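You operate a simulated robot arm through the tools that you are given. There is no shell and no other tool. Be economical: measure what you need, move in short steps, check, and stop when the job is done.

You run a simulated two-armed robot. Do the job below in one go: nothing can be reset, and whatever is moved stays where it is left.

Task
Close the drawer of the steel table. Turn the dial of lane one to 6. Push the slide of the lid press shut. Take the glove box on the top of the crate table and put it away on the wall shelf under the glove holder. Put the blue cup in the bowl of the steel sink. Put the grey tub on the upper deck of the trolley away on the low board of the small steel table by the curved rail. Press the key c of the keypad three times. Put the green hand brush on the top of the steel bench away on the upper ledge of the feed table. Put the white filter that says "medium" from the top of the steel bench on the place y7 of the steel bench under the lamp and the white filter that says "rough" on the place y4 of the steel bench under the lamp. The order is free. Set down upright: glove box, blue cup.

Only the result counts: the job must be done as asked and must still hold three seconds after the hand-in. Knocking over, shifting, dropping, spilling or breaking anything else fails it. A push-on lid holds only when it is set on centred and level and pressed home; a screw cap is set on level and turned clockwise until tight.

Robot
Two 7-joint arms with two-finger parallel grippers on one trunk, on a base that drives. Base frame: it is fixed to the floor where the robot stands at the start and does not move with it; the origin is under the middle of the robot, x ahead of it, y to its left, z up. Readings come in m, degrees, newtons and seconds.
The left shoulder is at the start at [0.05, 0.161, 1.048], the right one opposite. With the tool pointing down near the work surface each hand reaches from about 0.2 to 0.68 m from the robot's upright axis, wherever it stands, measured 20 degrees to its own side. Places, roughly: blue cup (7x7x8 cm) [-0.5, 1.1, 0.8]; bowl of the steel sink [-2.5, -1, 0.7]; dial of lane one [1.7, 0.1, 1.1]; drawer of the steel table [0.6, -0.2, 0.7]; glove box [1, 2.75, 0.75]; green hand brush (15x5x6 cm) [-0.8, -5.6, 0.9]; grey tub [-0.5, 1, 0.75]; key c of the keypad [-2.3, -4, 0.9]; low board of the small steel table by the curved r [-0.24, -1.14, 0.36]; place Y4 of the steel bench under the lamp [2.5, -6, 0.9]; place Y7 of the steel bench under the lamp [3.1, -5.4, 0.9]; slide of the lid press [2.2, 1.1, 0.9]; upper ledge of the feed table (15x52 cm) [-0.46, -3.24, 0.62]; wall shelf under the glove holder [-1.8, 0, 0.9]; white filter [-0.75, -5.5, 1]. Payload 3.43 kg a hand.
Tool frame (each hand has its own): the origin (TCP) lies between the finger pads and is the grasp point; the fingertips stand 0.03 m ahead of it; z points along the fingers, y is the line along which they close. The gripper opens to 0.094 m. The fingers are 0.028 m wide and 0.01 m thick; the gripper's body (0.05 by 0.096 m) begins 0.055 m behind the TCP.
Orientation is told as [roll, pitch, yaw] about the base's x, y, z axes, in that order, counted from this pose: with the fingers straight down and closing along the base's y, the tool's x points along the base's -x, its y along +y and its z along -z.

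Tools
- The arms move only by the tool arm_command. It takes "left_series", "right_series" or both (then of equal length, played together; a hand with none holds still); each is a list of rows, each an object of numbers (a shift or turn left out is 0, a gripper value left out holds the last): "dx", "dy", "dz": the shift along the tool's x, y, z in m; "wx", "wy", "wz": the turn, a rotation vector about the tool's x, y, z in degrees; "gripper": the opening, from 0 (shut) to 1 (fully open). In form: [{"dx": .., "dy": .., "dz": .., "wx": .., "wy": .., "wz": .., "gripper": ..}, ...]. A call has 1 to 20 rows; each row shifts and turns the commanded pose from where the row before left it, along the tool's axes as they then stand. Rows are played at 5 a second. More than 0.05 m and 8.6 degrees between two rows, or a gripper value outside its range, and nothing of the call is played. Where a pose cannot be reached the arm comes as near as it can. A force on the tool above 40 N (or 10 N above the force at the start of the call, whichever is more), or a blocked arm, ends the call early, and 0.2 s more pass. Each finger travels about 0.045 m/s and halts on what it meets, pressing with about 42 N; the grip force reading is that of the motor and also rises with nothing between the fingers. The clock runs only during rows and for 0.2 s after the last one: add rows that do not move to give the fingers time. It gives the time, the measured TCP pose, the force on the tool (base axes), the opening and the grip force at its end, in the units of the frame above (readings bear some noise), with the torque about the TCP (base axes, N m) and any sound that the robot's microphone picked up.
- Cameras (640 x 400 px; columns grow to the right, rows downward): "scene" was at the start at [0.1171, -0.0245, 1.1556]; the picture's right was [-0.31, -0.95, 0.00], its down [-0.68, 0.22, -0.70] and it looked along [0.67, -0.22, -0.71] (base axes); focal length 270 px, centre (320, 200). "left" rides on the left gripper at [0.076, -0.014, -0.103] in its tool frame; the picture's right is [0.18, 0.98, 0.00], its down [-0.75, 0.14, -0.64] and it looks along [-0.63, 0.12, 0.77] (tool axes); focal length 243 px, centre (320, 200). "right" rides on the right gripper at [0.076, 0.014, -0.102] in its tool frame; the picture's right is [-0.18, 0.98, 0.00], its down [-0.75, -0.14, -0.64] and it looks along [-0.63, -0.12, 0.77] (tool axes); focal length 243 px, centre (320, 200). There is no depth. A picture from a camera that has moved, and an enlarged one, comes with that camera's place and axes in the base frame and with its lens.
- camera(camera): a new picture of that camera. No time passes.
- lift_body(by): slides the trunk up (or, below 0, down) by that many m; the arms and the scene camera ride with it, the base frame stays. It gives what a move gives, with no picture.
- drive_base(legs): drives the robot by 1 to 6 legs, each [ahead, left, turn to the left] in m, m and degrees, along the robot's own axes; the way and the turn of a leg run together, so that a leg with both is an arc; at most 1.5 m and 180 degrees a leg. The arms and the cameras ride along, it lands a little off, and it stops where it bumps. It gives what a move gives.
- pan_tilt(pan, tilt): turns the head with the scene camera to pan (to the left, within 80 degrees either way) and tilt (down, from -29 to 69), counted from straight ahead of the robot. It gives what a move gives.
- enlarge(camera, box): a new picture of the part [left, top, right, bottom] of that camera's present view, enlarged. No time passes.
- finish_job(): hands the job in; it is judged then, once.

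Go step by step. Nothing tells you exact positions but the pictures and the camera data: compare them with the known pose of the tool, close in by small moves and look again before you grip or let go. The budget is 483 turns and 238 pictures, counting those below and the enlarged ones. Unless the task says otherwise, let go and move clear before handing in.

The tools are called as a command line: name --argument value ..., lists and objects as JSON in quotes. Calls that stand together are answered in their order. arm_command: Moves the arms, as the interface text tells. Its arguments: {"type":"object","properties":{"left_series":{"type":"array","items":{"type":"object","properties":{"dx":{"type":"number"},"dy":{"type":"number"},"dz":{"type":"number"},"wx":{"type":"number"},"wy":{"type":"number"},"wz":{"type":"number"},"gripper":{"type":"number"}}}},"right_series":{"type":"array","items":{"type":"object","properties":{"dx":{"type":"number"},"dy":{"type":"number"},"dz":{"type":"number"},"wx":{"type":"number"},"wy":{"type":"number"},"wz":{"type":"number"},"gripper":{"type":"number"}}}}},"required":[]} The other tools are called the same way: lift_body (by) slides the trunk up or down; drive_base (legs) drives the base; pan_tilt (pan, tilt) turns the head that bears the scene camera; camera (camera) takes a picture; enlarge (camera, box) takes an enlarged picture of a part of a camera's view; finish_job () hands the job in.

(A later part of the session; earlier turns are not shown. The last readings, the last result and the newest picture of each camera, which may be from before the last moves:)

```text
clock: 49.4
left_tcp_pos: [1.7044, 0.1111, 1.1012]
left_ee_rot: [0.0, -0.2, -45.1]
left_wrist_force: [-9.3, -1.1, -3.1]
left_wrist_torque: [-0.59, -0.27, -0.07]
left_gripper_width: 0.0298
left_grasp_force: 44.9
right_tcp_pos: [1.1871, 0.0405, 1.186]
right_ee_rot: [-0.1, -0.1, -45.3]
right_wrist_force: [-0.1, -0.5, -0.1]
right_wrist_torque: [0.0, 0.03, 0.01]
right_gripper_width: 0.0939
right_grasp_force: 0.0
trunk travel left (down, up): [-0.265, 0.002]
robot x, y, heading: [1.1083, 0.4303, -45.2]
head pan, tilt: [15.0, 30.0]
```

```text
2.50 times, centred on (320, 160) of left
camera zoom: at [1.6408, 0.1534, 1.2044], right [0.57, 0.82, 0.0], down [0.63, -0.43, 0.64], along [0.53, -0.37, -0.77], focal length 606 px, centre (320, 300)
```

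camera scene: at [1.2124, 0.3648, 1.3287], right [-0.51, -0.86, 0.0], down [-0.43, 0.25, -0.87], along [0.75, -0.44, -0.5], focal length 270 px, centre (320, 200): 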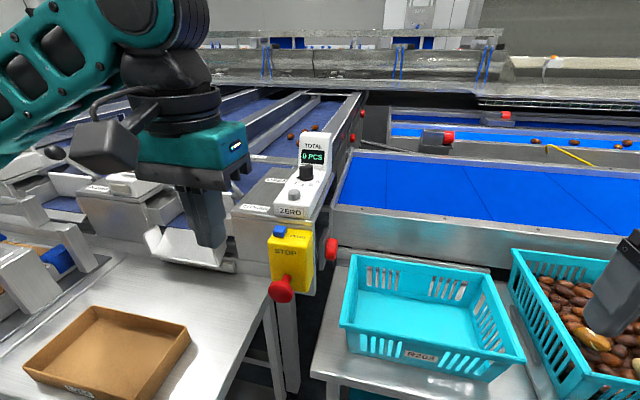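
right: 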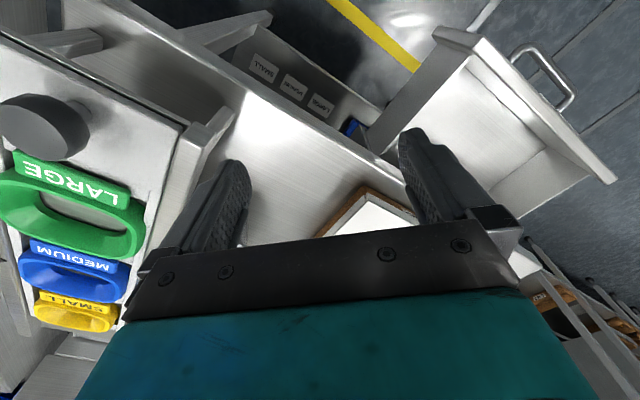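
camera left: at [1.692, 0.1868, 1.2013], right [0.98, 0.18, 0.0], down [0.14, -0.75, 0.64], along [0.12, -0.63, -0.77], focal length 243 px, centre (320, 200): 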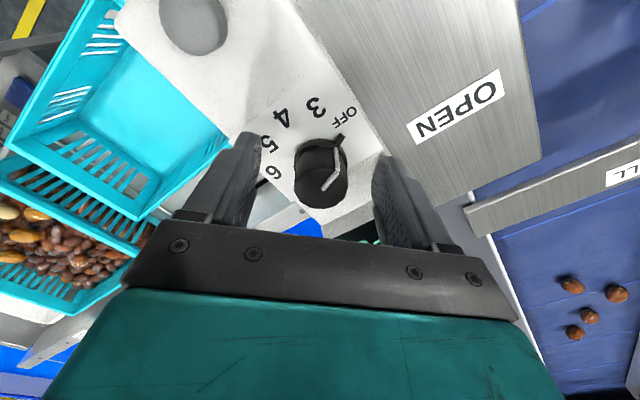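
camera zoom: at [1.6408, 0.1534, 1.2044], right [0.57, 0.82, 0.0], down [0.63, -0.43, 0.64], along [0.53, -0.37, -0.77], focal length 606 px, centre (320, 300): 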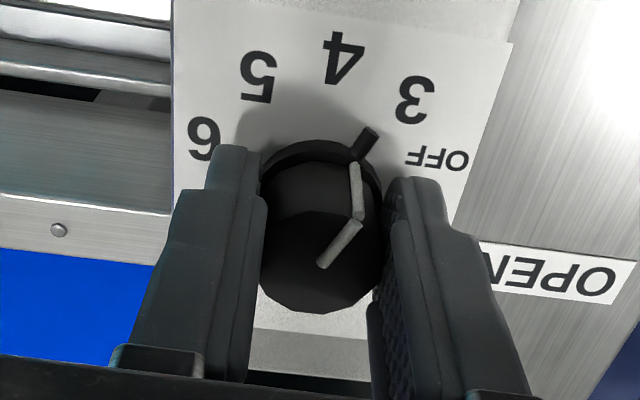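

The knob turns with the hand. Continue another 45°.

arm_command --left_series '[{"wz": -7.5}, {"wz": -7.5}, {"wz": -7.5}, {"wz": -7.5}, {"wz": -7.5}, {"wz": -7.5}, {}]'

enlarge --camera "left" --box '[220, 80, 420, 240]'

```text
clock: 51.0
left_tcp_pos: [1.7027, 0.1071, 1.1016]
left_ee_rot: [-0.1, 0.1, -0.4]
left_wrist_force: [-16.2, -12.7, -8.9]
left_wrist_torque: [0.14, 0.19, -0.06]
left_gripper_width: 0.03
left_grasp_force: 44.8
right_tcp_pos: [1.1877, 0.0374, 1.1864]
right_ee_rot: [0.2, 0.0, -45.3]
right_wrist_force: [0.1, 1.0, -0.4]
right_wrist_torque: [0.01, 0.0, -0.01]
right_gripper_width: 0.0941
right_grasp_force: 0.2
trunk travel left (down, up): [-0.265, 0.002]
robot x, y, heading: [1.1103, 0.4304, -45.1]
head pan, tilt: [15.0, 30.0]
```

```text
2.50 times, centred on (320, 160) of left
camera zoom: at [1.6274, 0.0928, 1.2046], right [-0.18, 0.98, 0.0], down [0.75, 0.14, 0.64], along [0.63, 0.11, -0.77], focal length 606 px, centre (320, 300)
```

zoom: 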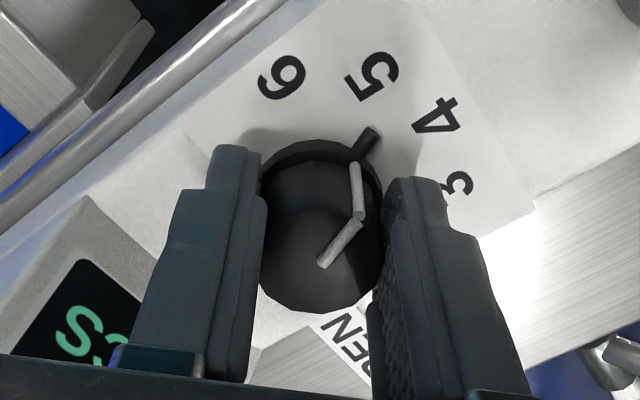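

Pointer is just before 5. Continue about 45° more and look.

arm_command --left_series '[{"wz": -7.5}, {"wz": -7.5}, {"wz": -7.5}, {"wz": -7.5}, {"wz": -7.5}, {"wz": -7.5}, {}]'

enlarge --camera "left" --box '[220, 80, 420, 240]'

```text
clock: 52.6
left_tcp_pos: [1.7035, 0.106, 1.1012]
left_ee_rot: [-0.4, 0.2, 44.6]
left_wrist_force: [-4.3, -30.1, -1.3]
left_wrist_torque: [0.43, 0.09, -0.06]
left_gripper_width: 0.0299
left_grasp_force: 44.8
right_tcp_pos: [1.1881, 0.037, 1.1848]
right_ee_rot: [0.3, 0.1, -45.3]
right_wrist_force: [-0.4, 0.5, 0.3]
right_wrist_torque: [-0.03, -0.01, 0.04]
right_gripper_width: 0.0942
right_grasp_force: 0.1
trunk travel left (down, up): [-0.265, 0.002]
robot x, y, heading: [1.1097, 0.4295, -45.1]
head pan, tilt: [15.0, 30.0]
```

```text
2.50 times, centred on (320, 160) of left
camera zoom: at [1.6603, 0.0408, 1.2048], right [-0.82, 0.57, -0.01], down [0.44, 0.63, 0.64], along [0.37, 0.52, -0.77], focal length 606 px, centre (320, 300)
```

zoom: 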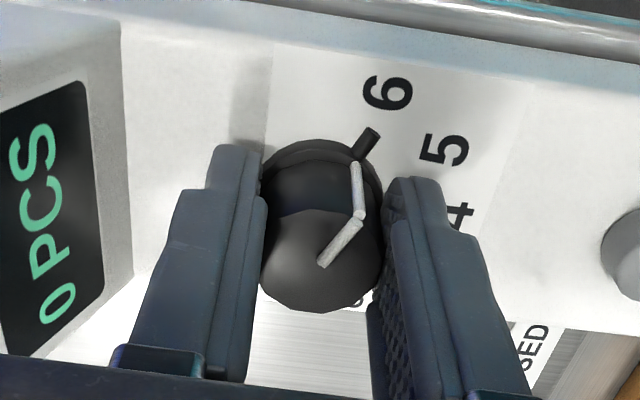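

Geometrically the tab now lines up with the 6. Release and verify.

arm_command --left_series '[{"gripper": 0.75}, {}, {}, {"dz": -0.02}, {"dz": -0.03}, {}]'

enlarge --camera "left" --box '[220, 60, 420, 220]'

enlarge --camera "scene" --box '[276, 150, 340, 210]'

```text
clock: 54.0
left_tcp_pos: [1.7009, 0.1198, 1.1517]
left_ee_rot: [-0.2, 0.0, 44.8]
left_wrist_force: [-0.8, -0.2, -0.1]
left_wrist_torque: [-0.02, 0.0, 0.0]
left_gripper_width: 0.0704
left_grasp_force: 0.0
left hand out of reach, approached as far as the arm can: row 5
right_tcp_pos: [1.1891, 0.0393, 1.1871]
right_ee_rot: [0.0, 0.0, -45.1]
right_wrist_force: [-0.2, -0.3, -0.4]
right_wrist_torque: [0.03, 0.0, -0.01]
right_gripper_width: 0.094
right_grasp_force: 0.1
trunk travel left (down, up): [-0.265, 0.002]
robot x, y, heading: [1.1134, 0.4319, -45.2]
head pan, tilt: [15.0, 30.0]
```

```text
2.50 times, centred on (320, 140) of left
camera zoom: at [1.6573, 0.0544, 1.2546], right [-0.82, 0.57, 0.0], down [0.43, 0.63, 0.64], along [0.37, 0.53, -0.77], focal length 606 px, centre (320, 350)
```

zoom: 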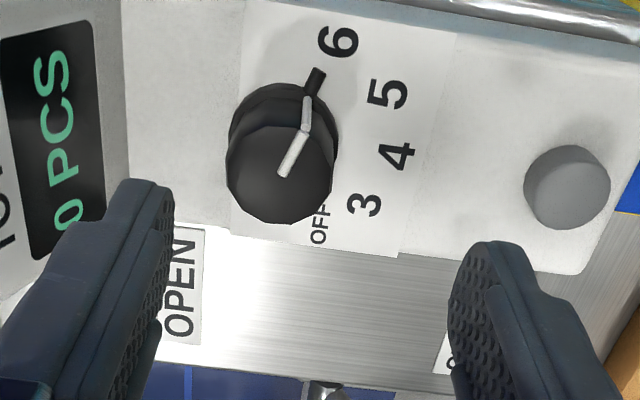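

```text
6.67 times, centred on (308, 180) of scene
camera zoom: at [1.2183, 0.3578, 1.3687], right [-0.5, -0.86, 0.0], down [-0.43, 0.25, -0.87], along [0.75, -0.44, -0.5], focal length 1802 px, centre (400, 333)
```

zoom: 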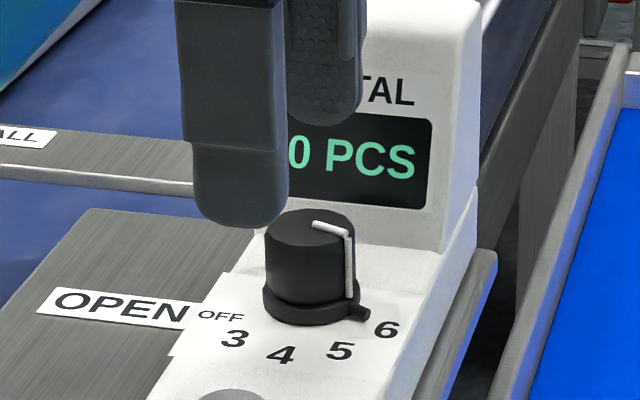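

The pointer lines up with 6. Withdraw the left hand and go on to the lid press.

arm_command --left_series '[{"dy": 0.04}, {"dy": 0.04}, {"dy": 0.04}, {"dy": 0.04}, {"dy": 0.04}, {"dy": 0.04}, {"dy": 0.04}, {"dy": 0.04, "gripper": 0}, {"wz": 8.5}, {"wz": 8.5}, {"wz": 8.5}, {"wz": 8.5}, {"wz": 8.5}, {"wz": 8.5}, {"wz": 8.5}, {"wz": 8.5}, {"wz": 8.5}, {"wz": 8.5}, {"wz": 5}, {}]'

drive_base --legs '[[-0.3, 0, 0], [0, 0.6, 0]]'

pan_tilt --pan 10 --tilt 30

camera --camera "scene"

```text
clock: 58.2
left_tcp_pos: [1.6756, 0.1587, 1.1517]
left_ee_rot: [0.1, -0.2, -45.3]
left_wrist_force: [0.1, -0.1, 0.0]
left_wrist_torque: [-0.04, -0.01, 0.04]
left_gripper_width: 0.0
left_grasp_force: 33.0
left hand out of reach, approached as far as the arm can: row 1, 2, 3, 4, 5, 6, 8
right_tcp_pos: [1.1888, 0.0396, 1.1856]
right_ee_rot: [0.1, 0.0, -45.2]
right_wrist_force: [-0.5, 0.4, 0.5]
right_wrist_torque: [-0.01, 0.01, 0.04]
right_gripper_width: 0.0941
right_grasp_force: 0.1
trunk travel left (down, up): [-0.265, 0.002]
robot x, y, heading: [1.11, 0.431, -45.1]
head pan, tilt: [15.0, 30.0]
```

```text
clock: 64.8
left_tcp_pos: [1.8407, 0.7488, 1.15]
left_ee_rot: [-1.3, 0.0, -46.8]
left_wrist_force: [-5.5, -2.6, 1.7]
left_wrist_torque: [-0.05, 0.1, 0.08]
left_gripper_width: 0.0
left_grasp_force: 32.8
right_tcp_pos: [1.3637, 0.6406, 1.1852]
right_ee_rot: [0.1, 0.0, -45.1]
right_wrist_force: [0.2, 0.0, 0.0]
right_wrist_torque: [0.01, 0.0, -0.01]
right_gripper_width: 0.0942
right_grasp_force: 0.0
trunk travel left (down, up): [-0.265, 0.002]
robot x, y, heading: [1.2831, 1.031, -45.2]
head pan, tilt: [15.0, 30.0]
stopped in leg 2: the force on the tool passed its limit at 48 N (the readings are from after the stop); the commanded pose is now the measured one
```

```text
clock: 65.4
left_tcp_pos: [1.8406, 0.7491, 1.149]
left_ee_rot: [-1.2, 0.1, -46.7]
left_wrist_force: [-7.5, -6.0, 3.2]
left_wrist_torque: [-0.1, 0.16, 0.16]
left_gripper_width: 0.0
left_grasp_force: 32.7
right_tcp_pos: [1.3632, 0.6382, 1.1864]
right_ee_rot: [0.1, 0.0, -45.1]
right_wrist_force: [-0.9, -0.1, -0.3]
right_wrist_torque: [-0.02, 0.01, 0.01]
right_gripper_width: 0.0939
right_grasp_force: 0.1
trunk travel left (down, up): [-0.265, 0.002]
robot x, y, heading: [1.2885, 1.033, -45.0]
head pan, tilt: [10.0, 30.0]
```

```text
200 pictures are left
camera scene: at [1.388, 0.9502, 1.3688], right [-0.57, -0.82, 0.0], down [-0.41, 0.29, -0.87], along [0.71, -0.5, -0.5], focal length 270 px, centre (320, 200)
```

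scene: 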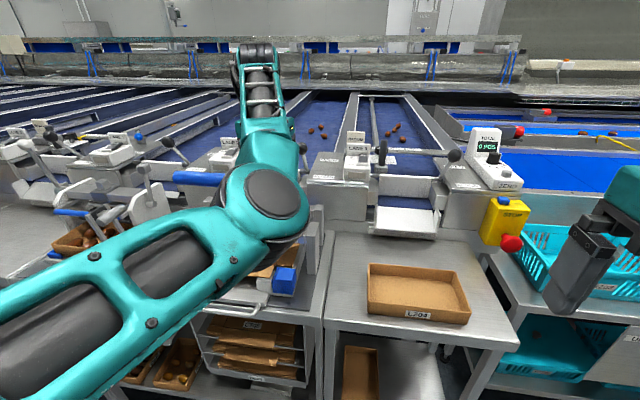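

The left hand hadn't fully withdrawn and brushed something while driving. I check what it touches before moving.

camera --camera "left"

enlarge --camera "scene" --box '[170, 30, 370, 230]'

```text
199 pictures are left
camera left: at [1.7801, 0.7947, 1.2535], right [0.59, 0.81, -0.02], down [0.63, -0.44, 0.64], along [0.51, -0.39, -0.77], focal length 243 px, centre (320, 200)
```

left: 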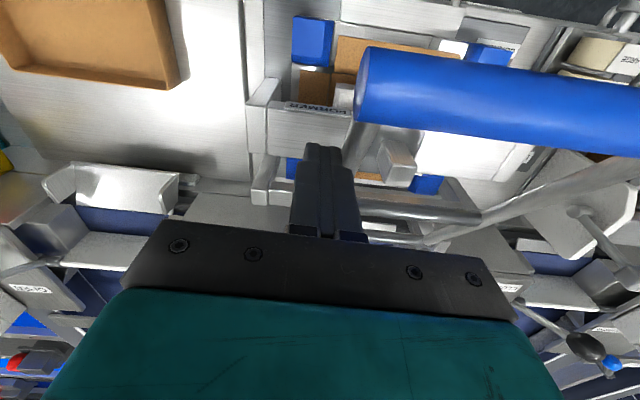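

```text
2.00 times, centred on (270, 130) of scene
camera zoom: at [1.388, 0.9502, 1.3688], right [-0.57, -0.82, 0.0], down [-0.41, 0.29, -0.87], along [0.71, -0.5, -0.5], focal length 541 px, centre (420, 340)
```

zoom: 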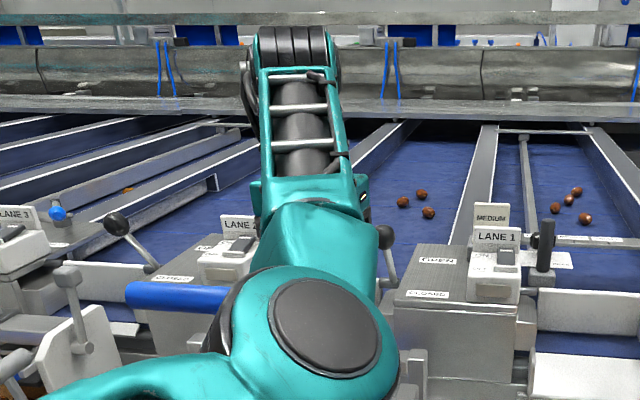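

The closed fingers touched the end of a blue lever handle of a press. Back away sideways, then retract the arm properly.

drive_base --legs '[[0, -0.08, 0]]'

arm_command --left_series '[{"dx": 0.04}, {"dx": 0.04}, {"dx": 0.04}, {"dx": 0.04}, {}]'

camera --camera "scene"

```text
clock: 66.8
left_tcp_pos: [1.7838, 0.6934, 1.1502]
left_ee_rot: [-1.2, 0.2, -46.5]
left_wrist_force: [0.5, 0.5, 0.4]
left_wrist_torque: [-0.02, -0.03, 0.01]
left_gripper_width: 0.0
left_grasp_force: 33.1
right_tcp_pos: [1.3074, 0.5821, 1.188]
right_ee_rot: [0.1, 0.1, -44.9]
right_wrist_force: [0.2, -0.4, 0.1]
right_wrist_torque: [0.03, -0.01, -0.01]
right_gripper_width: 0.094
right_grasp_force: 0.0
trunk travel left (down, up): [-0.265, 0.002]
robot x, y, heading: [1.2302, 0.9763, -45.1]
head pan, tilt: [10.0, 30.0]
```

```text
clock: 68.0
left_tcp_pos: [1.7843, 0.6942, 1.1503]
left_ee_rot: [-1.2, 0.2, -46.5]
left_wrist_force: [0.4, -0.1, 0.3]
left_wrist_torque: [0.04, -0.02, -0.02]
left_gripper_width: 0.0
left_grasp_force: 32.6
left hand out of reach, approached as far as the arm can: row 1, 2, 3, 4
right_tcp_pos: [1.308, 0.583, 1.1865]
right_ee_rot: [0.0, 0.0, -44.9]
right_wrist_force: [-0.3, 0.1, 0.3]
right_wrist_torque: [0.0, -0.01, -0.01]
right_gripper_width: 0.0942
right_grasp_force: 0.1
trunk travel left (down, up): [-0.265, 0.002]
robot x, y, heading: [1.2278, 0.974, -45.2]
head pan, tilt: [10.0, 30.0]
```

```text
197 pictures are left
camera scene: at [1.3318, 0.8935, 1.3687], right [-0.57, -0.82, 0.0], down [-0.41, 0.29, -0.87], along [0.71, -0.5, -0.5], focal length 270 px, centre (320, 200)
```

scene: 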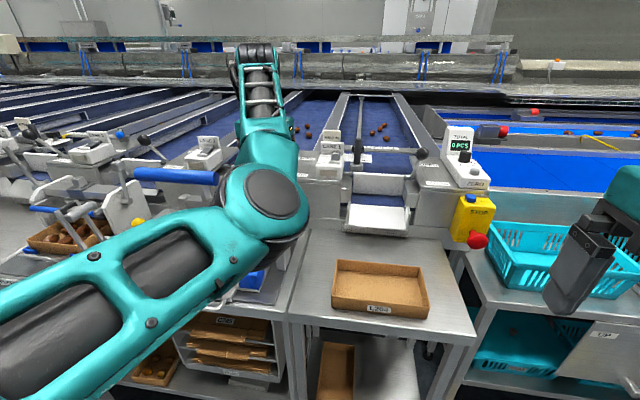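

The lever looks at rest. The arm seems stuck in an awkward configuration; try small upward/other moves.

arm_command --left_series '[{"dz": -0.02}, {"dz": -0.02}, {"dx": 0.02, "dz": -0.01}, {"dx": 0.02}, {}]'

arm_command --left_series '[{"dy": 0.02}, {"dx": 0.02, "dy": 0.02}, {"dx": 0.02, "dy": 0.02}, {}]'

```text
clock: 69.2
left_tcp_pos: [1.793, 0.7056, 1.2062]
left_ee_rot: [-1.1, 0.2, -46.5]
left_wrist_force: [-0.3, -0.1, 0.3]
left_wrist_torque: [0.04, 0.02, -0.05]
left_gripper_width: 0.0
left_grasp_force: 33.2
left hand out of reach, approached as far as the arm can: row 1, 3, 4
right_tcp_pos: [1.3078, 0.5812, 1.1873]
right_ee_rot: [0.0, 0.1, -45.1]
right_wrist_force: [0.3, -0.3, -0.3]
right_wrist_torque: [-0.02, 0.0, 0.0]
right_gripper_width: 0.0941
right_grasp_force: 0.1
trunk travel left (down, up): [-0.265, 0.002]
robot x, y, heading: [1.2272, 0.9742, -44.9]
head pan, tilt: [10.0, 30.0]
```

```text
clock: 70.2
left_tcp_pos: [1.8148, 0.7767, 1.2045]
left_ee_rot: [-1.2, 0.2, -46.5]
left_wrist_force: [0.3, -0.5, -0.5]
left_wrist_torque: [0.01, -0.02, 0.02]
left_gripper_width: 0.0
left_grasp_force: 33.5
left hand out of reach, approached as far as the arm can: row 3
right_tcp_pos: [1.3069, 0.5811, 1.1856]
right_ee_rot: [0.0, 0.0, -45.1]
right_wrist_force: [0.9, 0.6, 0.6]
right_wrist_torque: [0.03, -0.01, -0.02]
right_gripper_width: 0.094
right_grasp_force: 0.1
trunk travel left (down, up): [-0.265, 0.002]
robot x, y, heading: [1.2301, 0.9728, -45.0]
head pan, tilt: [10.0, 30.0]
```

drive_base --legs '[[-0.35, 0, 0]]'

arm_command --left_series '[{"dy": 0.03}, {"dy": 0.03}, {"dx": 0.03}, {"dx": 0.03}, {"dx": 0.03}, {"dx": 0.03}, {}]'

camera --camera "scene"

```text
clock: 72.5
left_tcp_pos: [1.5674, 1.0221, 1.2045]
left_ee_rot: [-1.2, 0.2, -46.5]
left_wrist_force: [0.2, 0.2, 0.1]
left_wrist_torque: [-0.02, -0.03, -0.02]
left_gripper_width: 0.0
left_grasp_force: 32.7
right_tcp_pos: [1.0604, 0.829, 1.1864]
right_ee_rot: [-0.1, -0.1, -45.1]
right_wrist_force: [-0.3, -0.2, 0.2]
right_wrist_torque: [-0.07, -0.02, -0.01]
right_gripper_width: 0.094
right_grasp_force: 0.0
trunk travel left (down, up): [-0.265, 0.002]
robot x, y, heading: [0.9825, 1.2185, -45.1]
head pan, tilt: [10.0, 30.0]
```

```text
clock: 74.1
left_tcp_pos: [1.5601, 1.1371, 1.2068]
left_ee_rot: [-1.2, 0.2, -46.7]
left_wrist_force: [-0.1, -0.3, -0.2]
left_wrist_torque: [-0.02, 0.0, 0.04]
left_gripper_width: 0.0001
left_grasp_force: 32.5
left hand out of reach, approached as far as the arm can: row 5, 6
right_tcp_pos: [1.062, 0.8279, 1.1867]
right_ee_rot: [0.0, 0.0, -45.1]
right_wrist_force: [-0.6, 1.0, 0.3]
right_wrist_torque: [0.0, 0.0, -0.01]
right_gripper_width: 0.0939
right_grasp_force: 0.2
trunk travel left (down, up): [-0.265, 0.002]
robot x, y, heading: [0.9829, 1.221, -45.2]
head pan, tilt: [10.0, 30.0]
```

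```text
196 pictures are left
camera scene: at [1.0856, 1.1395, 1.3686], right [-0.57, -0.82, 0.0], down [-0.41, 0.29, -0.87], along [0.71, -0.5, -0.5], focal length 270 px, centre (320, 200)
```

scene: 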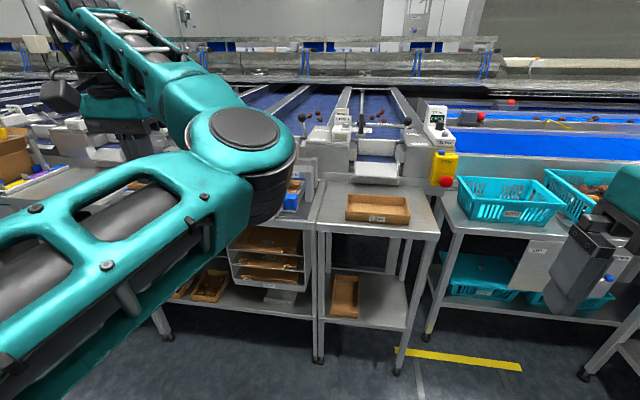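

The elbow has swung inward. I try rotating the hand clockwise to bring the elbow back out.

arm_command --left_series '[{"wz": 8}, {"wz": 8}, {"wz": 8}, {"wz": 8}, {"wz": 8}, {"wz": 8}, {"wz": 8}, {}]'

camera --camera "scene"

```text
clock: 75.9
left_tcp_pos: [1.5612, 1.1377, 1.2053]
left_ee_rot: [-0.5, -0.7, -102.7]
left_wrist_force: [-0.5, 0.0, 0.4]
left_wrist_torque: [0.02, -0.02, -0.01]
left_gripper_width: 0.0
left_grasp_force: 32.9
right_tcp_pos: [1.0609, 0.8283, 1.1875]
right_ee_rot: [0.0, 0.0, -45.1]
right_wrist_force: [-0.8, 0.4, 0.4]
right_wrist_torque: [-0.01, 0.01, -0.01]
right_gripper_width: 0.0939
right_grasp_force: 0.1
trunk travel left (down, up): [-0.265, 0.002]
robot x, y, heading: [0.9845, 1.2251, -45.4]
head pan, tilt: [10.0, 30.0]
```

```text
195 pictures are left
camera scene: at [1.0855, 1.1396, 1.3687], right [-0.57, -0.82, 0.0], down [-0.41, 0.29, -0.87], along [0.71, -0.5, -0.5], focal length 270 px, centre (320, 200)
```

scene: 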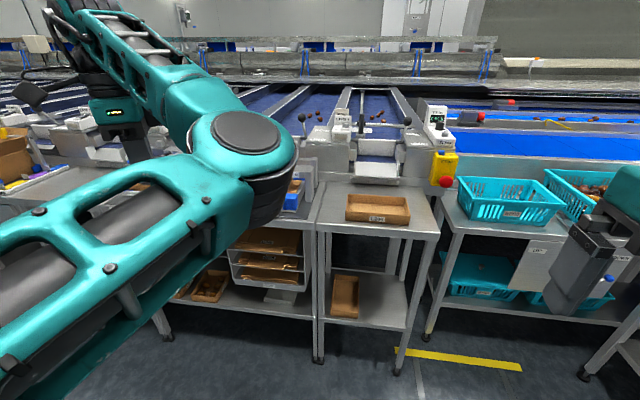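

arm_command --left_series '[{"dx": 0.016, "dy": -0.025}, {"dx": 0.016, "dy": -0.025}, {"dx": 0.016, "dy": -0.025}, {"dx": 0.016, "dy": -0.025}, {"dx": 0.016, "dy": -0.025}, {}]'

camera --camera "scene"

```text
clock: 77.3
left_tcp_pos: [1.4881, 1.2565, 1.2078]
left_ee_rot: [-0.8, -1.0, -102.6]
left_wrist_force: [0.0, 0.1, 0.1]
left_wrist_torque: [-0.01, 0.01, -0.06]
left_gripper_width: 0.0
left_grasp_force: 33.1
left hand out of reach, approached as far as the arm can: row 1, 2, 3, 4
right_tcp_pos: [1.0607, 0.8281, 1.1848]
right_ee_rot: [0.0, 0.0, -45.1]
right_wrist_force: [0.6, 0.1, -0.2]
right_wrist_torque: [-0.01, 0.01, 0.0]
right_gripper_width: 0.0942
right_grasp_force: 0.0
trunk travel left (down, up): [-0.265, 0.002]
robot x, y, heading: [0.9842, 1.2201, -45.1]
head pan, tilt: [10.0, 30.0]
```

```text
194 pictures are left
camera scene: at [1.0856, 1.1394, 1.3686], right [-0.57, -0.82, 0.0], down [-0.41, 0.29, -0.87], along [0.71, -0.5, -0.5], focal length 270 px, centre (320, 200)
```

scene: 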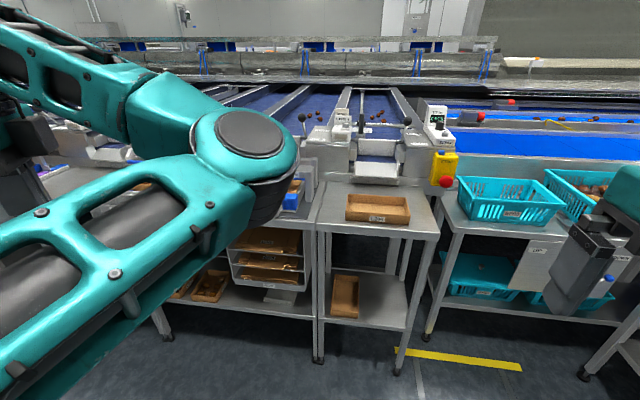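

arm_command --left_series '[{"dx": 0.034, "dy": 0.021}, {"dx": 0.034, "dy": 0.021}, {"dx": 0.034, "dy": 0.021}, {"dx": 0.034, "dy": 0.021}, {"dx": 0.034, "dy": 0.021}, {"dx": 0.034, "dy": 0.021}, {}]'

camera --camera "scene"

```text
clock: 78.9
left_tcp_pos: [1.6573, 1.4255, 1.2053]
left_ee_rot: [-0.9, -0.9, -102.7]
left_wrist_force: [0.4, -0.4, -0.4]
left_wrist_torque: [0.0, 0.03, -0.01]
left_gripper_width: 0.0001
left_grasp_force: 33.8
right_tcp_pos: [1.06, 0.8273, 1.1868]
right_ee_rot: [0.0, 0.0, -45.0]
right_wrist_force: [-0.6, -0.3, 0.1]
right_wrist_torque: [0.03, 0.01, -0.01]
right_gripper_width: 0.0938
right_grasp_force: 0.1
trunk travel left (down, up): [-0.265, 0.002]
robot x, y, heading: [0.9813, 1.22, -45.0]
head pan, tilt: [10.0, 30.0]
```

```text
193 pictures are left
camera scene: at [1.0851, 1.139, 1.3687], right [-0.58, -0.82, 0.0], down [-0.41, 0.29, -0.87], along [0.71, -0.5, -0.5], focal length 270 px, centre (320, 200)
```

scene: 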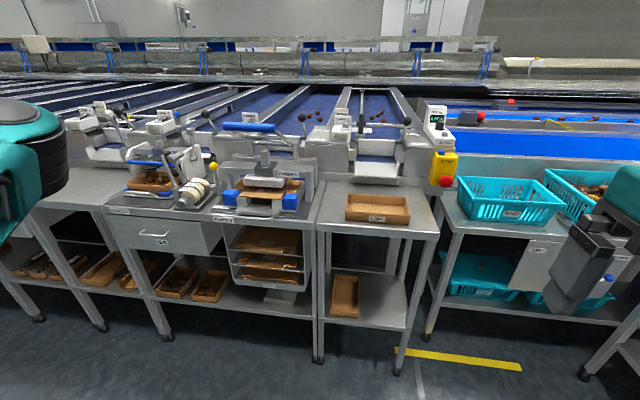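

arm_command --left_series '[{"dz": 0.03}, {"dz": 0.03}, {"dz": 0.03}, {"dx": -0.034, "dy": -0.021}, {"dx": -0.034, "dy": -0.021}, {"dx": -0.034, "dy": -0.021}, {"dx": -0.034, "dy": -0.021}, {"dx": -0.034, "dy": -0.021}, {"dx": -0.034, "dy": -0.021}, {"dx": -0.034, "dy": -0.021}, {"dx": -0.034, "dy": -0.021}, {}]'

camera --camera "scene"

```text
clock: 81.5
left_tcp_pos: [1.493, 1.2538, 1.1199]
left_ee_rot: [-0.8, -0.9, -102.6]
left_wrist_force: [0.1, 0.2, 0.7]
left_wrist_torque: [0.0, 0.0, -0.01]
left_gripper_width: 0.0
left_grasp_force: 32.7
left hand out of reach, approached as far as the arm can: row 9, 10, 11
right_tcp_pos: [1.0608, 0.8282, 1.1878]
right_ee_rot: [0.1, 0.0, -45.1]
right_wrist_force: [0.6, 0.2, 0.7]
right_wrist_torque: [0.03, 0.02, 0.01]
right_gripper_width: 0.0937
right_grasp_force: 0.2
trunk travel left (down, up): [-0.265, 0.002]
robot x, y, heading: [0.9839, 1.2198, -45.3]
head pan, tilt: [10.0, 30.0]
```

```text
192 pictures are left
camera scene: at [1.0855, 1.1396, 1.3687], right [-0.57, -0.82, 0.0], down [-0.41, 0.29, -0.87], along [0.71, -0.5, -0.5], focal length 270 px, centre (320, 200)
```

scene: 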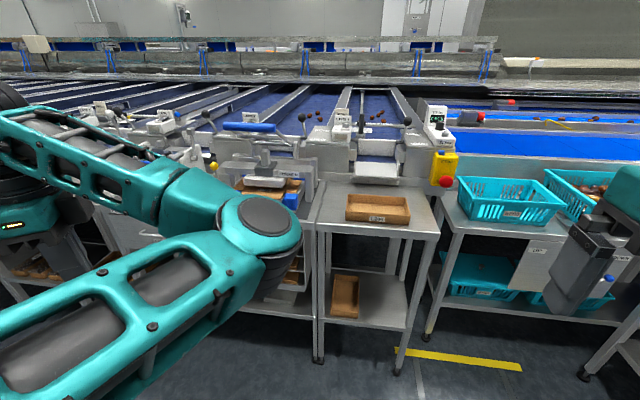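

arm_command --left_series '[{"dx": -0.0333, "dy": 0.0191}, {"dx": -0.0333, "dy": 0.0191}, {"dx": -0.0333, "dy": 0.0191}, {"dx": -0.0333, "dy": 0.0191}, {"dx": -0.0333, "dy": 0.0191}, {"dx": -0.0333, "dy": 0.0191}, {"dx": -0.0333, "dy": 0.0191}, {"dx": -0.0333, "dy": 0.0191}, {"dx": -0.0333, "dy": 0.0191}, {"dx": -0.0333, "dy": 0.0191}, {}, {"wz": 8}, {"wz": 8}, {"wz": 8}, {"wz": 8}, {"wz": 8}, {"wz": 8}, {}]'

camera --camera "scene"

```text
clock: 85.3
left_tcp_pos: [1.6088, 0.9331, 1.1189]
left_ee_rot: [0.2, -1.2, -150.8]
left_wrist_force: [1.5, 0.1, 0.1]
left_wrist_torque: [0.0, -0.02, -0.02]
left_gripper_width: 0.0001
left_grasp_force: 32.8
left hand out of reach, approached as far as the arm can: row 1, 2, 3, 9, 10
right_tcp_pos: [1.0604, 0.8281, 1.1871]
right_ee_rot: [0.0, 0.0, -45.1]
right_wrist_force: [0.3, 0.4, 0.5]
right_wrist_torque: [0.02, -0.01, 0.02]
right_gripper_width: 0.0941
right_grasp_force: 0.1
trunk travel left (down, up): [-0.265, 0.002]
robot x, y, heading: [0.985, 1.2215, -44.9]
head pan, tilt: [10.0, 30.0]
```

```text
191 pictures are left
camera scene: at [1.0855, 1.1396, 1.3687], right [-0.57, -0.82, 0.0], down [-0.41, 0.29, -0.87], along [0.71, -0.5, -0.5], focal length 270 px, centre (320, 200)
```

scene: 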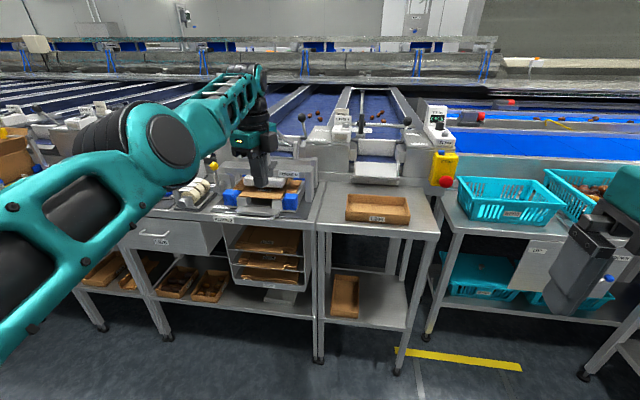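

The elbow is outward again. Retract, then rotate the hand back.

arm_command --left_series '[{"dx": -0.011, "dy": -0.0385}, {"dx": -0.011, "dy": -0.0385}, {"dx": -0.011, "dy": -0.0385}, {"dx": -0.011, "dy": -0.0385}, {"dx": -0.011, "dy": -0.0385}, {"dx": -0.011, "dy": -0.0385}, {"wz": -8}, {"wz": -8}, {"wz": -8}, {"wz": -8}, {"wz": -8}, {"wz": -8}, {"wz": -8}, {"wz": -8}, {"wz": -8}, {"wz": -8}, {"wz": -8}, {"wz": -8}, {"wz": -8}, {}]'

camera --camera "scene"

```text
clock: 89.5
left_tcp_pos: [1.568, 1.0904, 1.1024]
left_ee_rot: [-1.3, 0.2, -46.5]
left_wrist_force: [-0.8, 0.0, 0.6]
left_wrist_torque: [-0.03, 0.01, -0.01]
left_gripper_width: 0.0
left_grasp_force: 32.4
left hand out of reach, approached as far as the arm can: row 2, 3, 4, 5, 6
right_tcp_pos: [1.0605, 0.8284, 1.187]
right_ee_rot: [0.1, 0.0, -45.1]
right_wrist_force: [0.4, 0.4, 0.2]
right_wrist_torque: [0.02, -0.01, 0.0]
right_gripper_width: 0.0939
right_grasp_force: 0.1
trunk travel left (down, up): [-0.265, 0.002]
robot x, y, heading: [0.9796, 1.2248, -45.1]
head pan, tilt: [10.0, 30.0]
```

```text
190 pictures are left
camera scene: at [1.0855, 1.1396, 1.3687], right [-0.57, -0.82, 0.0], down [-0.41, 0.29, -0.87], along [0.71, -0.5, -0.5], focal length 270 px, centre (320, 200)
```

scene: 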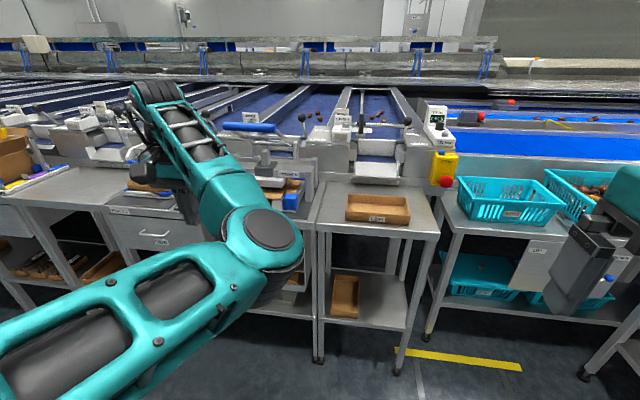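

arm_command --left_series '[{"dx": -0.034, "dy": -0.024}, {"dx": -0.034, "dy": -0.024}, {"dx": -0.034, "dy": -0.024}, {"dx": -0.034, "dy": -0.024}, {"dx": -0.034, "dy": -0.024}, {"wz": 8}, {"wz": 8}, {"wz": 8}, {"wz": 8}, {"wz": 8}, {"wz": 8}, {"wz": 8}, {"wz": 8}, {"wz": 8}, {"wz": 8}, {"wz": 8}, {"wz": 8}, {}]'

camera --camera "scene"

```text
clock: 93.3
left_tcp_pos: [1.5874, 0.91, 1.1051]
left_ee_rot: [-0.2, -1.1, -142.7]
left_wrist_force: [0.4, -0.2, -1.4]
left_wrist_torque: [-0.03, 0.01, -0.02]
left_gripper_width: 0.0
left_grasp_force: 32.9
left hand out of reach, approached as far as the arm can: row 5
right_tcp_pos: [1.0618, 0.829, 1.1868]
right_ee_rot: [0.1, 0.0, -45.0]
right_wrist_force: [0.2, -0.3, 0.4]
right_wrist_torque: [0.02, -0.01, 0.01]
right_gripper_width: 0.094
right_grasp_force: 0.1
trunk travel left (down, up): [-0.265, 0.002]
robot x, y, heading: [0.9833, 1.2189, -45.2]
head pan, tilt: [10.0, 30.0]
```

```text
189 pictures are left
camera scene: at [1.0854, 1.1396, 1.3687], right [-0.57, -0.82, 0.0], down [-0.41, 0.29, -0.87], along [0.71, -0.5, -0.5], focal length 270 px, centre (320, 200)
```

scene: 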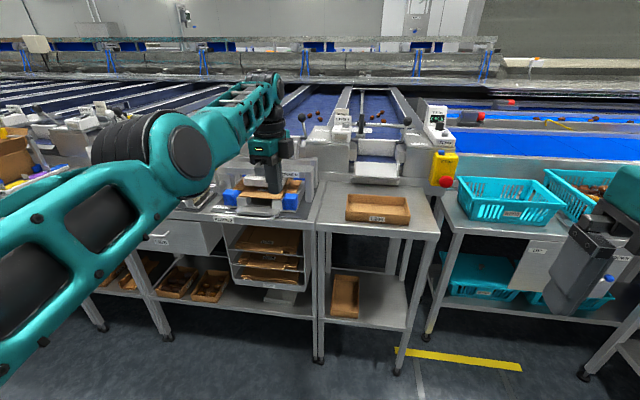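

arm_command --left_series '[{"wz": -8}, {"wz": -8}, {"wz": -8}, {"wz": -8}, {}]'

camera --camera "scene"

```text
clock: 94.5
left_tcp_pos: [1.5863, 0.9098, 1.1046]
left_ee_rot: [-0.7, -1.0, -110.5]
left_wrist_force: [-0.2, -0.6, -0.8]
left_wrist_torque: [-0.02, 0.0, 0.01]
left_gripper_width: 0.0
left_grasp_force: 33.1
right_tcp_pos: [1.0607, 0.8274, 1.1868]
right_ee_rot: [0.0, 0.0, -45.2]
right_wrist_force: [0.2, 1.0, 0.2]
right_wrist_torque: [0.03, 0.03, 0.03]
right_gripper_width: 0.0939
right_grasp_force: 0.0
trunk travel left (down, up): [-0.265, 0.002]
robot x, y, heading: [0.9827, 1.2219, -45.0]
head pan, tilt: [10.0, 30.0]
```

```text
188 pictures are left
camera scene: at [1.0855, 1.1396, 1.3687], right [-0.57, -0.82, 0.0], down [-0.41, 0.29, -0.87], along [0.71, -0.5, -0.5], focal length 270 px, centre (320, 200)
```

scene: 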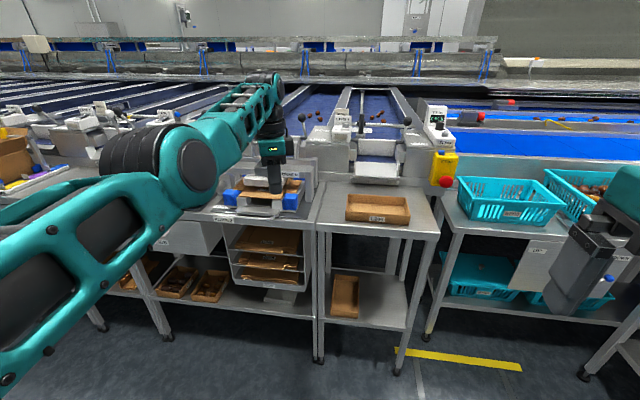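

arm_command --left_series '[{"dx": 0.0125, "dy": -0.027}, {"dx": 0.0125, "dy": -0.027}, {"dx": 0.0125, "dy": -0.027}, {"dx": 0.0125, "dy": -0.027}, {}]'

camera --camera "scene"

```text
clock: 95.7
left_tcp_pos: [1.5514, 0.9766, 1.0957]
left_ee_rot: [-0.7, -1.0, -110.5]
left_wrist_force: [0.8, 0.1, 0.0]
left_wrist_torque: [-0.03, 0.0, -0.01]
left_gripper_width: 0.0
left_grasp_force: 33.4
left hand out of reach, approached as far as the arm can: row 1, 3, 4
right_tcp_pos: [1.0609, 0.8277, 1.1863]
right_ee_rot: [0.0, 0.0, -45.2]
right_wrist_force: [0.3, -0.2, -0.7]
right_wrist_torque: [0.0, 0.03, 0.04]
right_gripper_width: 0.094
right_grasp_force: 0.1
trunk travel left (down, up): [-0.265, 0.002]
robot x, y, heading: [0.9789, 1.2222, -45.4]
head pan, tilt: [10.0, 30.0]
```

```text
187 pictures are left
camera scene: at [1.0854, 1.1395, 1.3687], right [-0.57, -0.82, 0.0], down [-0.41, 0.29, -0.87], along [0.71, -0.5, -0.5], focal length 270 px, centre (320, 200)
```

scene: 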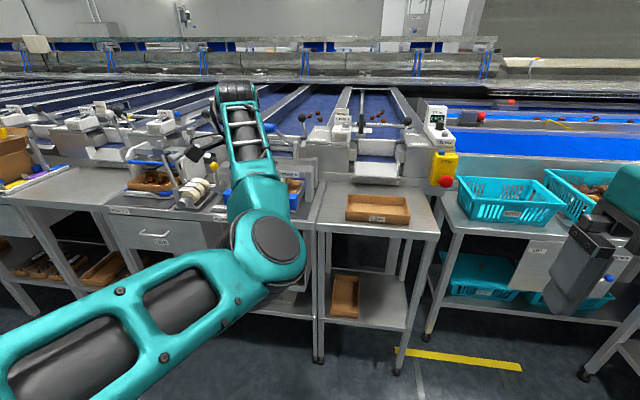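

arm_command --left_series '[{"dx": -0.0125, "dy": 0.027}, {"dx": -0.0125, "dy": 0.027}, {"dx": -0.0125, "dy": 0.027}, {"dx": -0.0125, "dy": 0.027}, {"wz": 8}, {"wz": 8}, {"wz": 8}, {"wz": 8}, {}]'

camera --camera "scene"

```text
clock: 97.7
left_tcp_pos: [1.6022, 0.9227, 1.0959]
left_ee_rot: [0.1, -1.3, -142.7]
left_wrist_force: [-0.1, -0.2, -0.5]
left_wrist_torque: [0.0, -0.03, -0.01]
left_gripper_width: 0.0
left_grasp_force: 32.7
left hand out of reach, approached as far as the arm can: row 3, 4
right_tcp_pos: [1.0609, 0.827, 1.1863]
right_ee_rot: [0.0, 0.1, -45.1]
right_wrist_force: [0.6, -0.5, 0.0]
right_wrist_torque: [0.02, 0.0, -0.03]
right_gripper_width: 0.094
right_grasp_force: 0.1
trunk travel left (down, up): [-0.265, 0.002]
robot x, y, heading: [0.9864, 1.2215, -45.2]
head pan, tilt: [10.0, 30.0]
```

```text
186 pictures are left
camera scene: at [1.0855, 1.1396, 1.3687], right [-0.57, -0.82, 0.0], down [-0.41, 0.29, -0.87], along [0.71, -0.5, -0.5], focal length 270 px, centre (320, 200)
```

scene: 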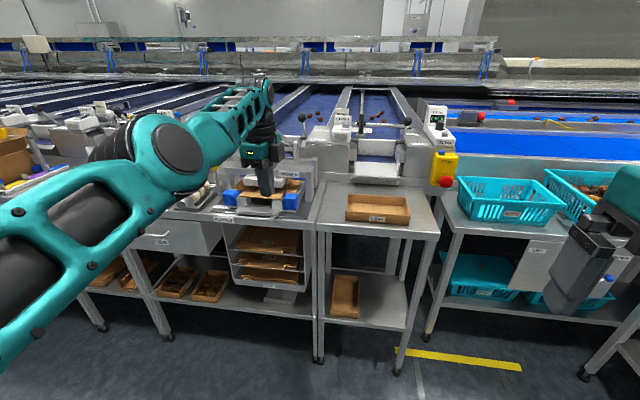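

arm_command --left_series '[{"dx": -0.035, "dy": 0.005}, {"dx": -0.035, "dy": 0.005}, {"dx": -0.035, "dy": -0.005}, {"dx": -0.035, "dy": -0.005}, {"dx": -0.035, "dy": -0.005}, {"dx": -0.035, "dy": -0.005}, {}]'

camera --camera "scene"

```text
clock: 99.3
left_tcp_pos: [1.4297, 0.8014, 1.1008]
left_ee_rot: [-0.1, -1.3, -142.5]
left_wrist_force: [1.2, -0.4, 0.1]
left_wrist_torque: [0.03, 0.04, 0.01]
left_gripper_width: 0.0
left_grasp_force: 32.9
left hand out of reach, approached as far as the arm can: row 2, 3
right_tcp_pos: [1.0598, 0.8288, 1.1873]
right_ee_rot: [0.1, 0.0, -45.0]
right_wrist_force: [0.0, -0.6, -0.2]
right_wrist_torque: [-0.01, -0.03, 0.0]
right_gripper_width: 0.0941
right_grasp_force: 0.0
trunk travel left (down, up): [-0.265, 0.002]
robot x, y, heading: [0.9823, 1.2208, -45.2]
head pan, tilt: [10.0, 30.0]
```

```text
185 pictures are left
camera scene: at [1.0858, 1.1397, 1.3686], right [-0.57, -0.82, 0.0], down [-0.41, 0.29, -0.87], along [0.71, -0.5, -0.5], focal length 270 px, centre (320, 200)
```

scene: 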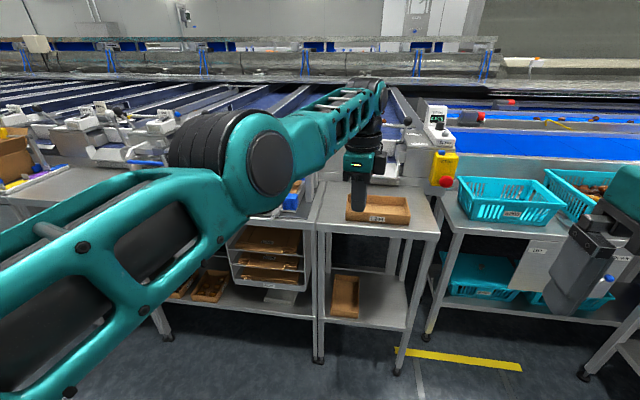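

arm_command --left_series '[{"dx": -0.004, "dy": -0.03}, {"dx": -0.004, "dy": -0.03}, {"dx": -0.004, "dy": -0.03}, {"dx": -0.004, "dy": -0.03}, {}]'

camera --camera "scene"

```text
clock: 100.5
left_tcp_pos: [1.3935, 0.7872, 1.1118]
left_ee_rot: [-0.1, -1.2, -142.6]
left_wrist_force: [-1.1, -0.3, 0.0]
left_wrist_torque: [0.0, 0.0, -0.02]
left_gripper_width: 0.0
left_grasp_force: 33.1
left hand out of reach, approached as far as the arm can: row 1, 2, 3, 4
right_tcp_pos: [1.0601, 0.828, 1.1861]
right_ee_rot: [-0.1, -0.1, -45.2]
right_wrist_force: [0.7, -0.2, 0.1]
right_wrist_torque: [0.03, 0.01, -0.01]
right_gripper_width: 0.094
right_grasp_force: 0.0
trunk travel left (down, up): [-0.265, 0.002]
robot x, y, heading: [0.9823, 1.2212, -45.0]
head pan, tilt: [10.0, 30.0]
```

```text
184 pictures are left
camera scene: at [1.0854, 1.1395, 1.3687], right [-0.57, -0.82, 0.0], down [-0.41, 0.29, -0.87], along [0.71, -0.5, -0.5], focal length 270 px, centre (320, 200)
```

scene: 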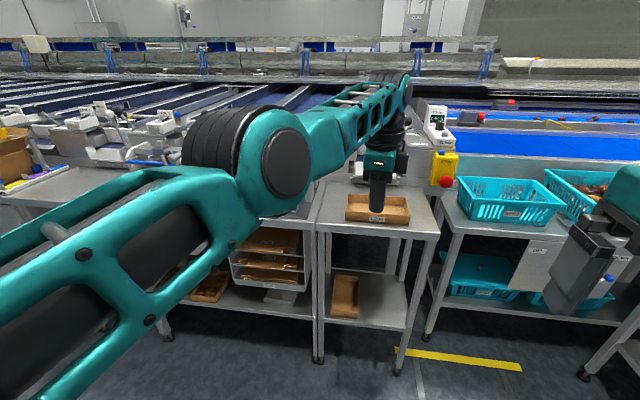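

arm_command --left_series '[{"wz": -8}, {"wz": -8}, {"wz": -8}, {"wz": -8}, {"wz": -8}, {"wz": -8}, {}]'

camera --camera "scene"

```text
clock: 102.1
left_tcp_pos: [1.3932, 0.7867, 1.1117]
left_ee_rot: [-1.0, -0.7, -94.5]
left_wrist_force: [-1.1, -0.2, -0.2]
left_wrist_torque: [0.01, -0.01, 0.0]
left_gripper_width: 0.0
left_grasp_force: 32.8
right_tcp_pos: [1.0614, 0.8287, 1.1877]
right_ee_rot: [0.1, 0.0, -45.1]
right_wrist_force: [0.0, -0.3, 0.0]
right_wrist_torque: [0.0, 0.01, 0.01]
right_gripper_width: 0.0938
right_grasp_force: 0.2
trunk travel left (down, up): [-0.265, 0.002]
robot x, y, heading: [0.9836, 1.2195, -45.0]
head pan, tilt: [10.0, 30.0]
```

```text
183 pictures are left
camera scene: at [1.0855, 1.1396, 1.3687], right [-0.57, -0.82, 0.0], down [-0.41, 0.29, -0.87], along [0.71, -0.5, -0.5], focal length 270 px, centre (320, 200)
```

scene: 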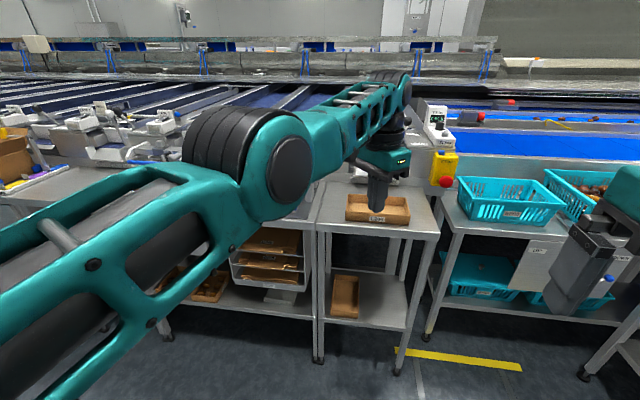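

arm_command --left_series '[{"dx": 0.01, "dy": -0.0115}, {"dx": 0.01, "dy": -0.0115}, {"dx": 0.01, "dy": -0.0115}, {"dx": 0.01, "dy": -0.0115}, {}]'

camera --camera "scene"

```text
clock: 103.3
left_tcp_pos: [1.3928, 0.7876, 1.1136]
left_ee_rot: [-1.0, -0.7, -94.6]
left_wrist_force: [0.3, -0.1, 0.3]
left_wrist_torque: [-0.02, 0.0, -0.02]
left_gripper_width: 0.0001
left_grasp_force: 33.2
left hand out of reach, approached as far as the arm can: row 1, 2, 3, 4
right_tcp_pos: [1.0603, 0.8271, 1.1864]
right_ee_rot: [0.1, -0.1, -45.1]
right_wrist_force: [0.5, 0.4, 0.1]
right_wrist_torque: [-0.01, 0.0, 0.0]
right_gripper_width: 0.0941
right_grasp_force: 0.0
trunk travel left (down, up): [-0.265, 0.002]
robot x, y, heading: [0.983, 1.2167, -45.0]
head pan, tilt: [10.0, 30.0]
```

```text
182 pictures are left
camera scene: at [1.0855, 1.1396, 1.3687], right [-0.57, -0.82, 0.0], down [-0.41, 0.29, -0.87], along [0.71, -0.5, -0.5], focal length 270 px, centre (320, 200)
```

scene: 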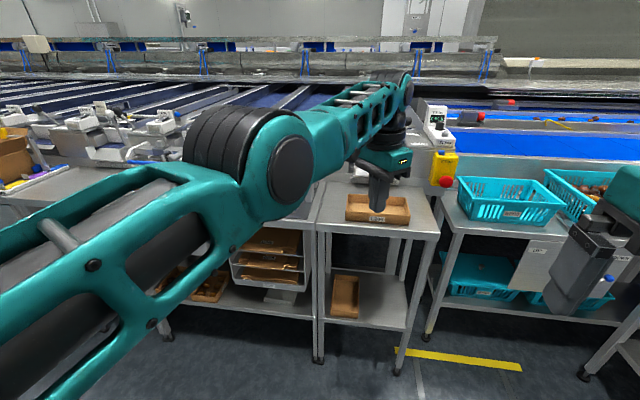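

arm_command --left_series '[{"dx": 0.03, "dy": -0.036}, {"dx": 0.03, "dy": -0.036}, {"dx": 0.03, "dy": -0.036}, {"dx": 0.03, "dy": -0.036}, {}]'

camera --camera "scene"

```text
clock: 104.5
left_tcp_pos: [1.3913, 0.7877, 1.1213]
left_ee_rot: [-0.9, -0.6, -94.7]
left_wrist_force: [-0.6, 0.6, -0.8]
left_wrist_torque: [-0.01, 0.02, 0.0]
left_gripper_width: 0.0002
left_grasp_force: 33.6
left hand out of reach, approached as far as the arm can: row 1, 2, 3, 4
right_tcp_pos: [1.0602, 0.8282, 1.1872]
right_ee_rot: [0.0, 0.0, -45.0]
right_wrist_force: [0.1, 0.9, 1.4]
right_wrist_torque: [-0.02, 0.0, 0.0]
right_gripper_width: 0.0939
right_grasp_force: 0.0
trunk travel left (down, up): [-0.265, 0.002]
robot x, y, heading: [0.984, 1.2165, -45.3]
head pan, tilt: [10.0, 30.0]
```

```text
181 pictures are left
camera scene: at [1.0855, 1.1395, 1.3687], right [-0.57, -0.82, 0.0], down [-0.41, 0.29, -0.87], along [0.71, -0.5, -0.5], focal length 270 px, centre (320, 200)
```

scene: 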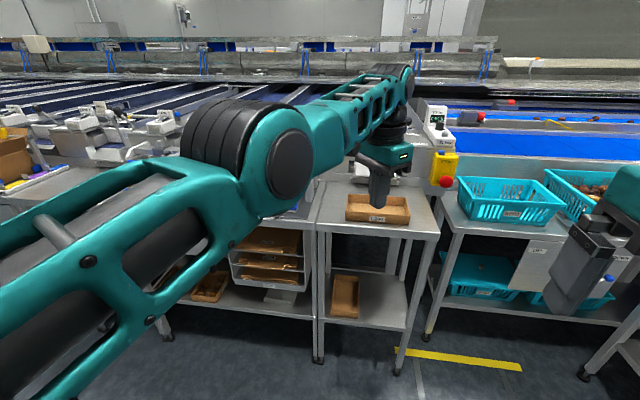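

arm_command --left_series '[{"dz": -0.04}, {"dz": -0.04}, {"dz": -0.04}, {"dx": 0.02, "dy": -0.024}, {"dx": 0.02, "dy": -0.024}, {}]'

arm_command --left_series '[{"dz": 0.04}, {"dz": 0.04}, {"dz": 0.04}, {"dz": 0.04}, {"dz": 0.04}, {"dx": 0.02, "dy": -0.024}, {"dx": 0.02, "dy": -0.024}, {}]'

camera --camera "scene"

```text
clock: 105.9
left_tcp_pos: [1.3812, 0.8123, 1.2399]
left_ee_rot: [-1.0, -1.0, -94.4]
left_wrist_force: [-0.2, 0.7, 0.2]
left_wrist_torque: [0.02, -0.02, -0.02]
left_gripper_width: 0.0
left_grasp_force: 33.0
left hand out of reach, approached as far as the arm can: row 1, 2, 3, 4, 5
right_tcp_pos: [1.0599, 0.8275, 1.1871]
right_ee_rot: [0.0, -0.1, -45.1]
right_wrist_force: [-0.5, 0.0, -0.1]
right_wrist_torque: [-0.03, 0.0, 0.01]
right_gripper_width: 0.0941
right_grasp_force: 0.0
trunk travel left (down, up): [-0.265, 0.002]
robot x, y, heading: [0.9808, 1.2197, -45.1]
head pan, tilt: [10.0, 30.0]
```

```text
clock: 107.7
left_tcp_pos: [1.3298, 0.8552, 1.042]
left_ee_rot: [-0.9, -0.7, -94.6]
left_wrist_force: [0.4, -0.4, 0.2]
left_wrist_torque: [0.02, 0.01, 0.0]
left_gripper_width: 0.0
left_grasp_force: 33.3
right_tcp_pos: [1.0612, 0.8274, 1.1874]
right_ee_rot: [0.0, 0.0, -45.1]
right_wrist_force: [1.4, -0.5, 0.3]
right_wrist_torque: [0.01, 0.0, 0.02]
right_gripper_width: 0.0941
right_grasp_force: 0.0
trunk travel left (down, up): [-0.265, 0.002]
robot x, y, heading: [0.9826, 1.2228, -45.1]
head pan, tilt: [10.0, 30.0]
```

```text
180 pictures are left
camera scene: at [1.0853, 1.1394, 1.3687], right [-0.57, -0.82, 0.0], down [-0.41, 0.29, -0.87], along [0.71, -0.5, -0.5], focal length 270 px, centre (320, 200)
```

scene: 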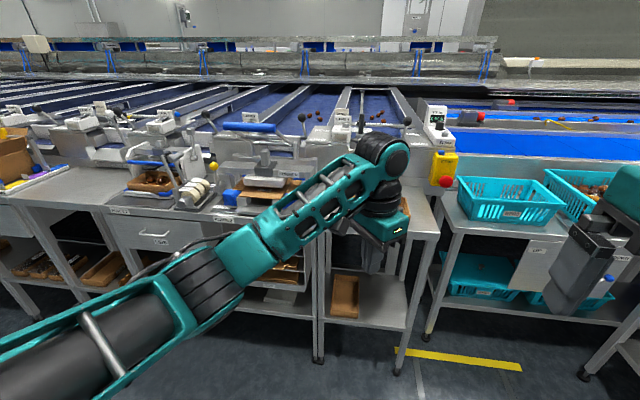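

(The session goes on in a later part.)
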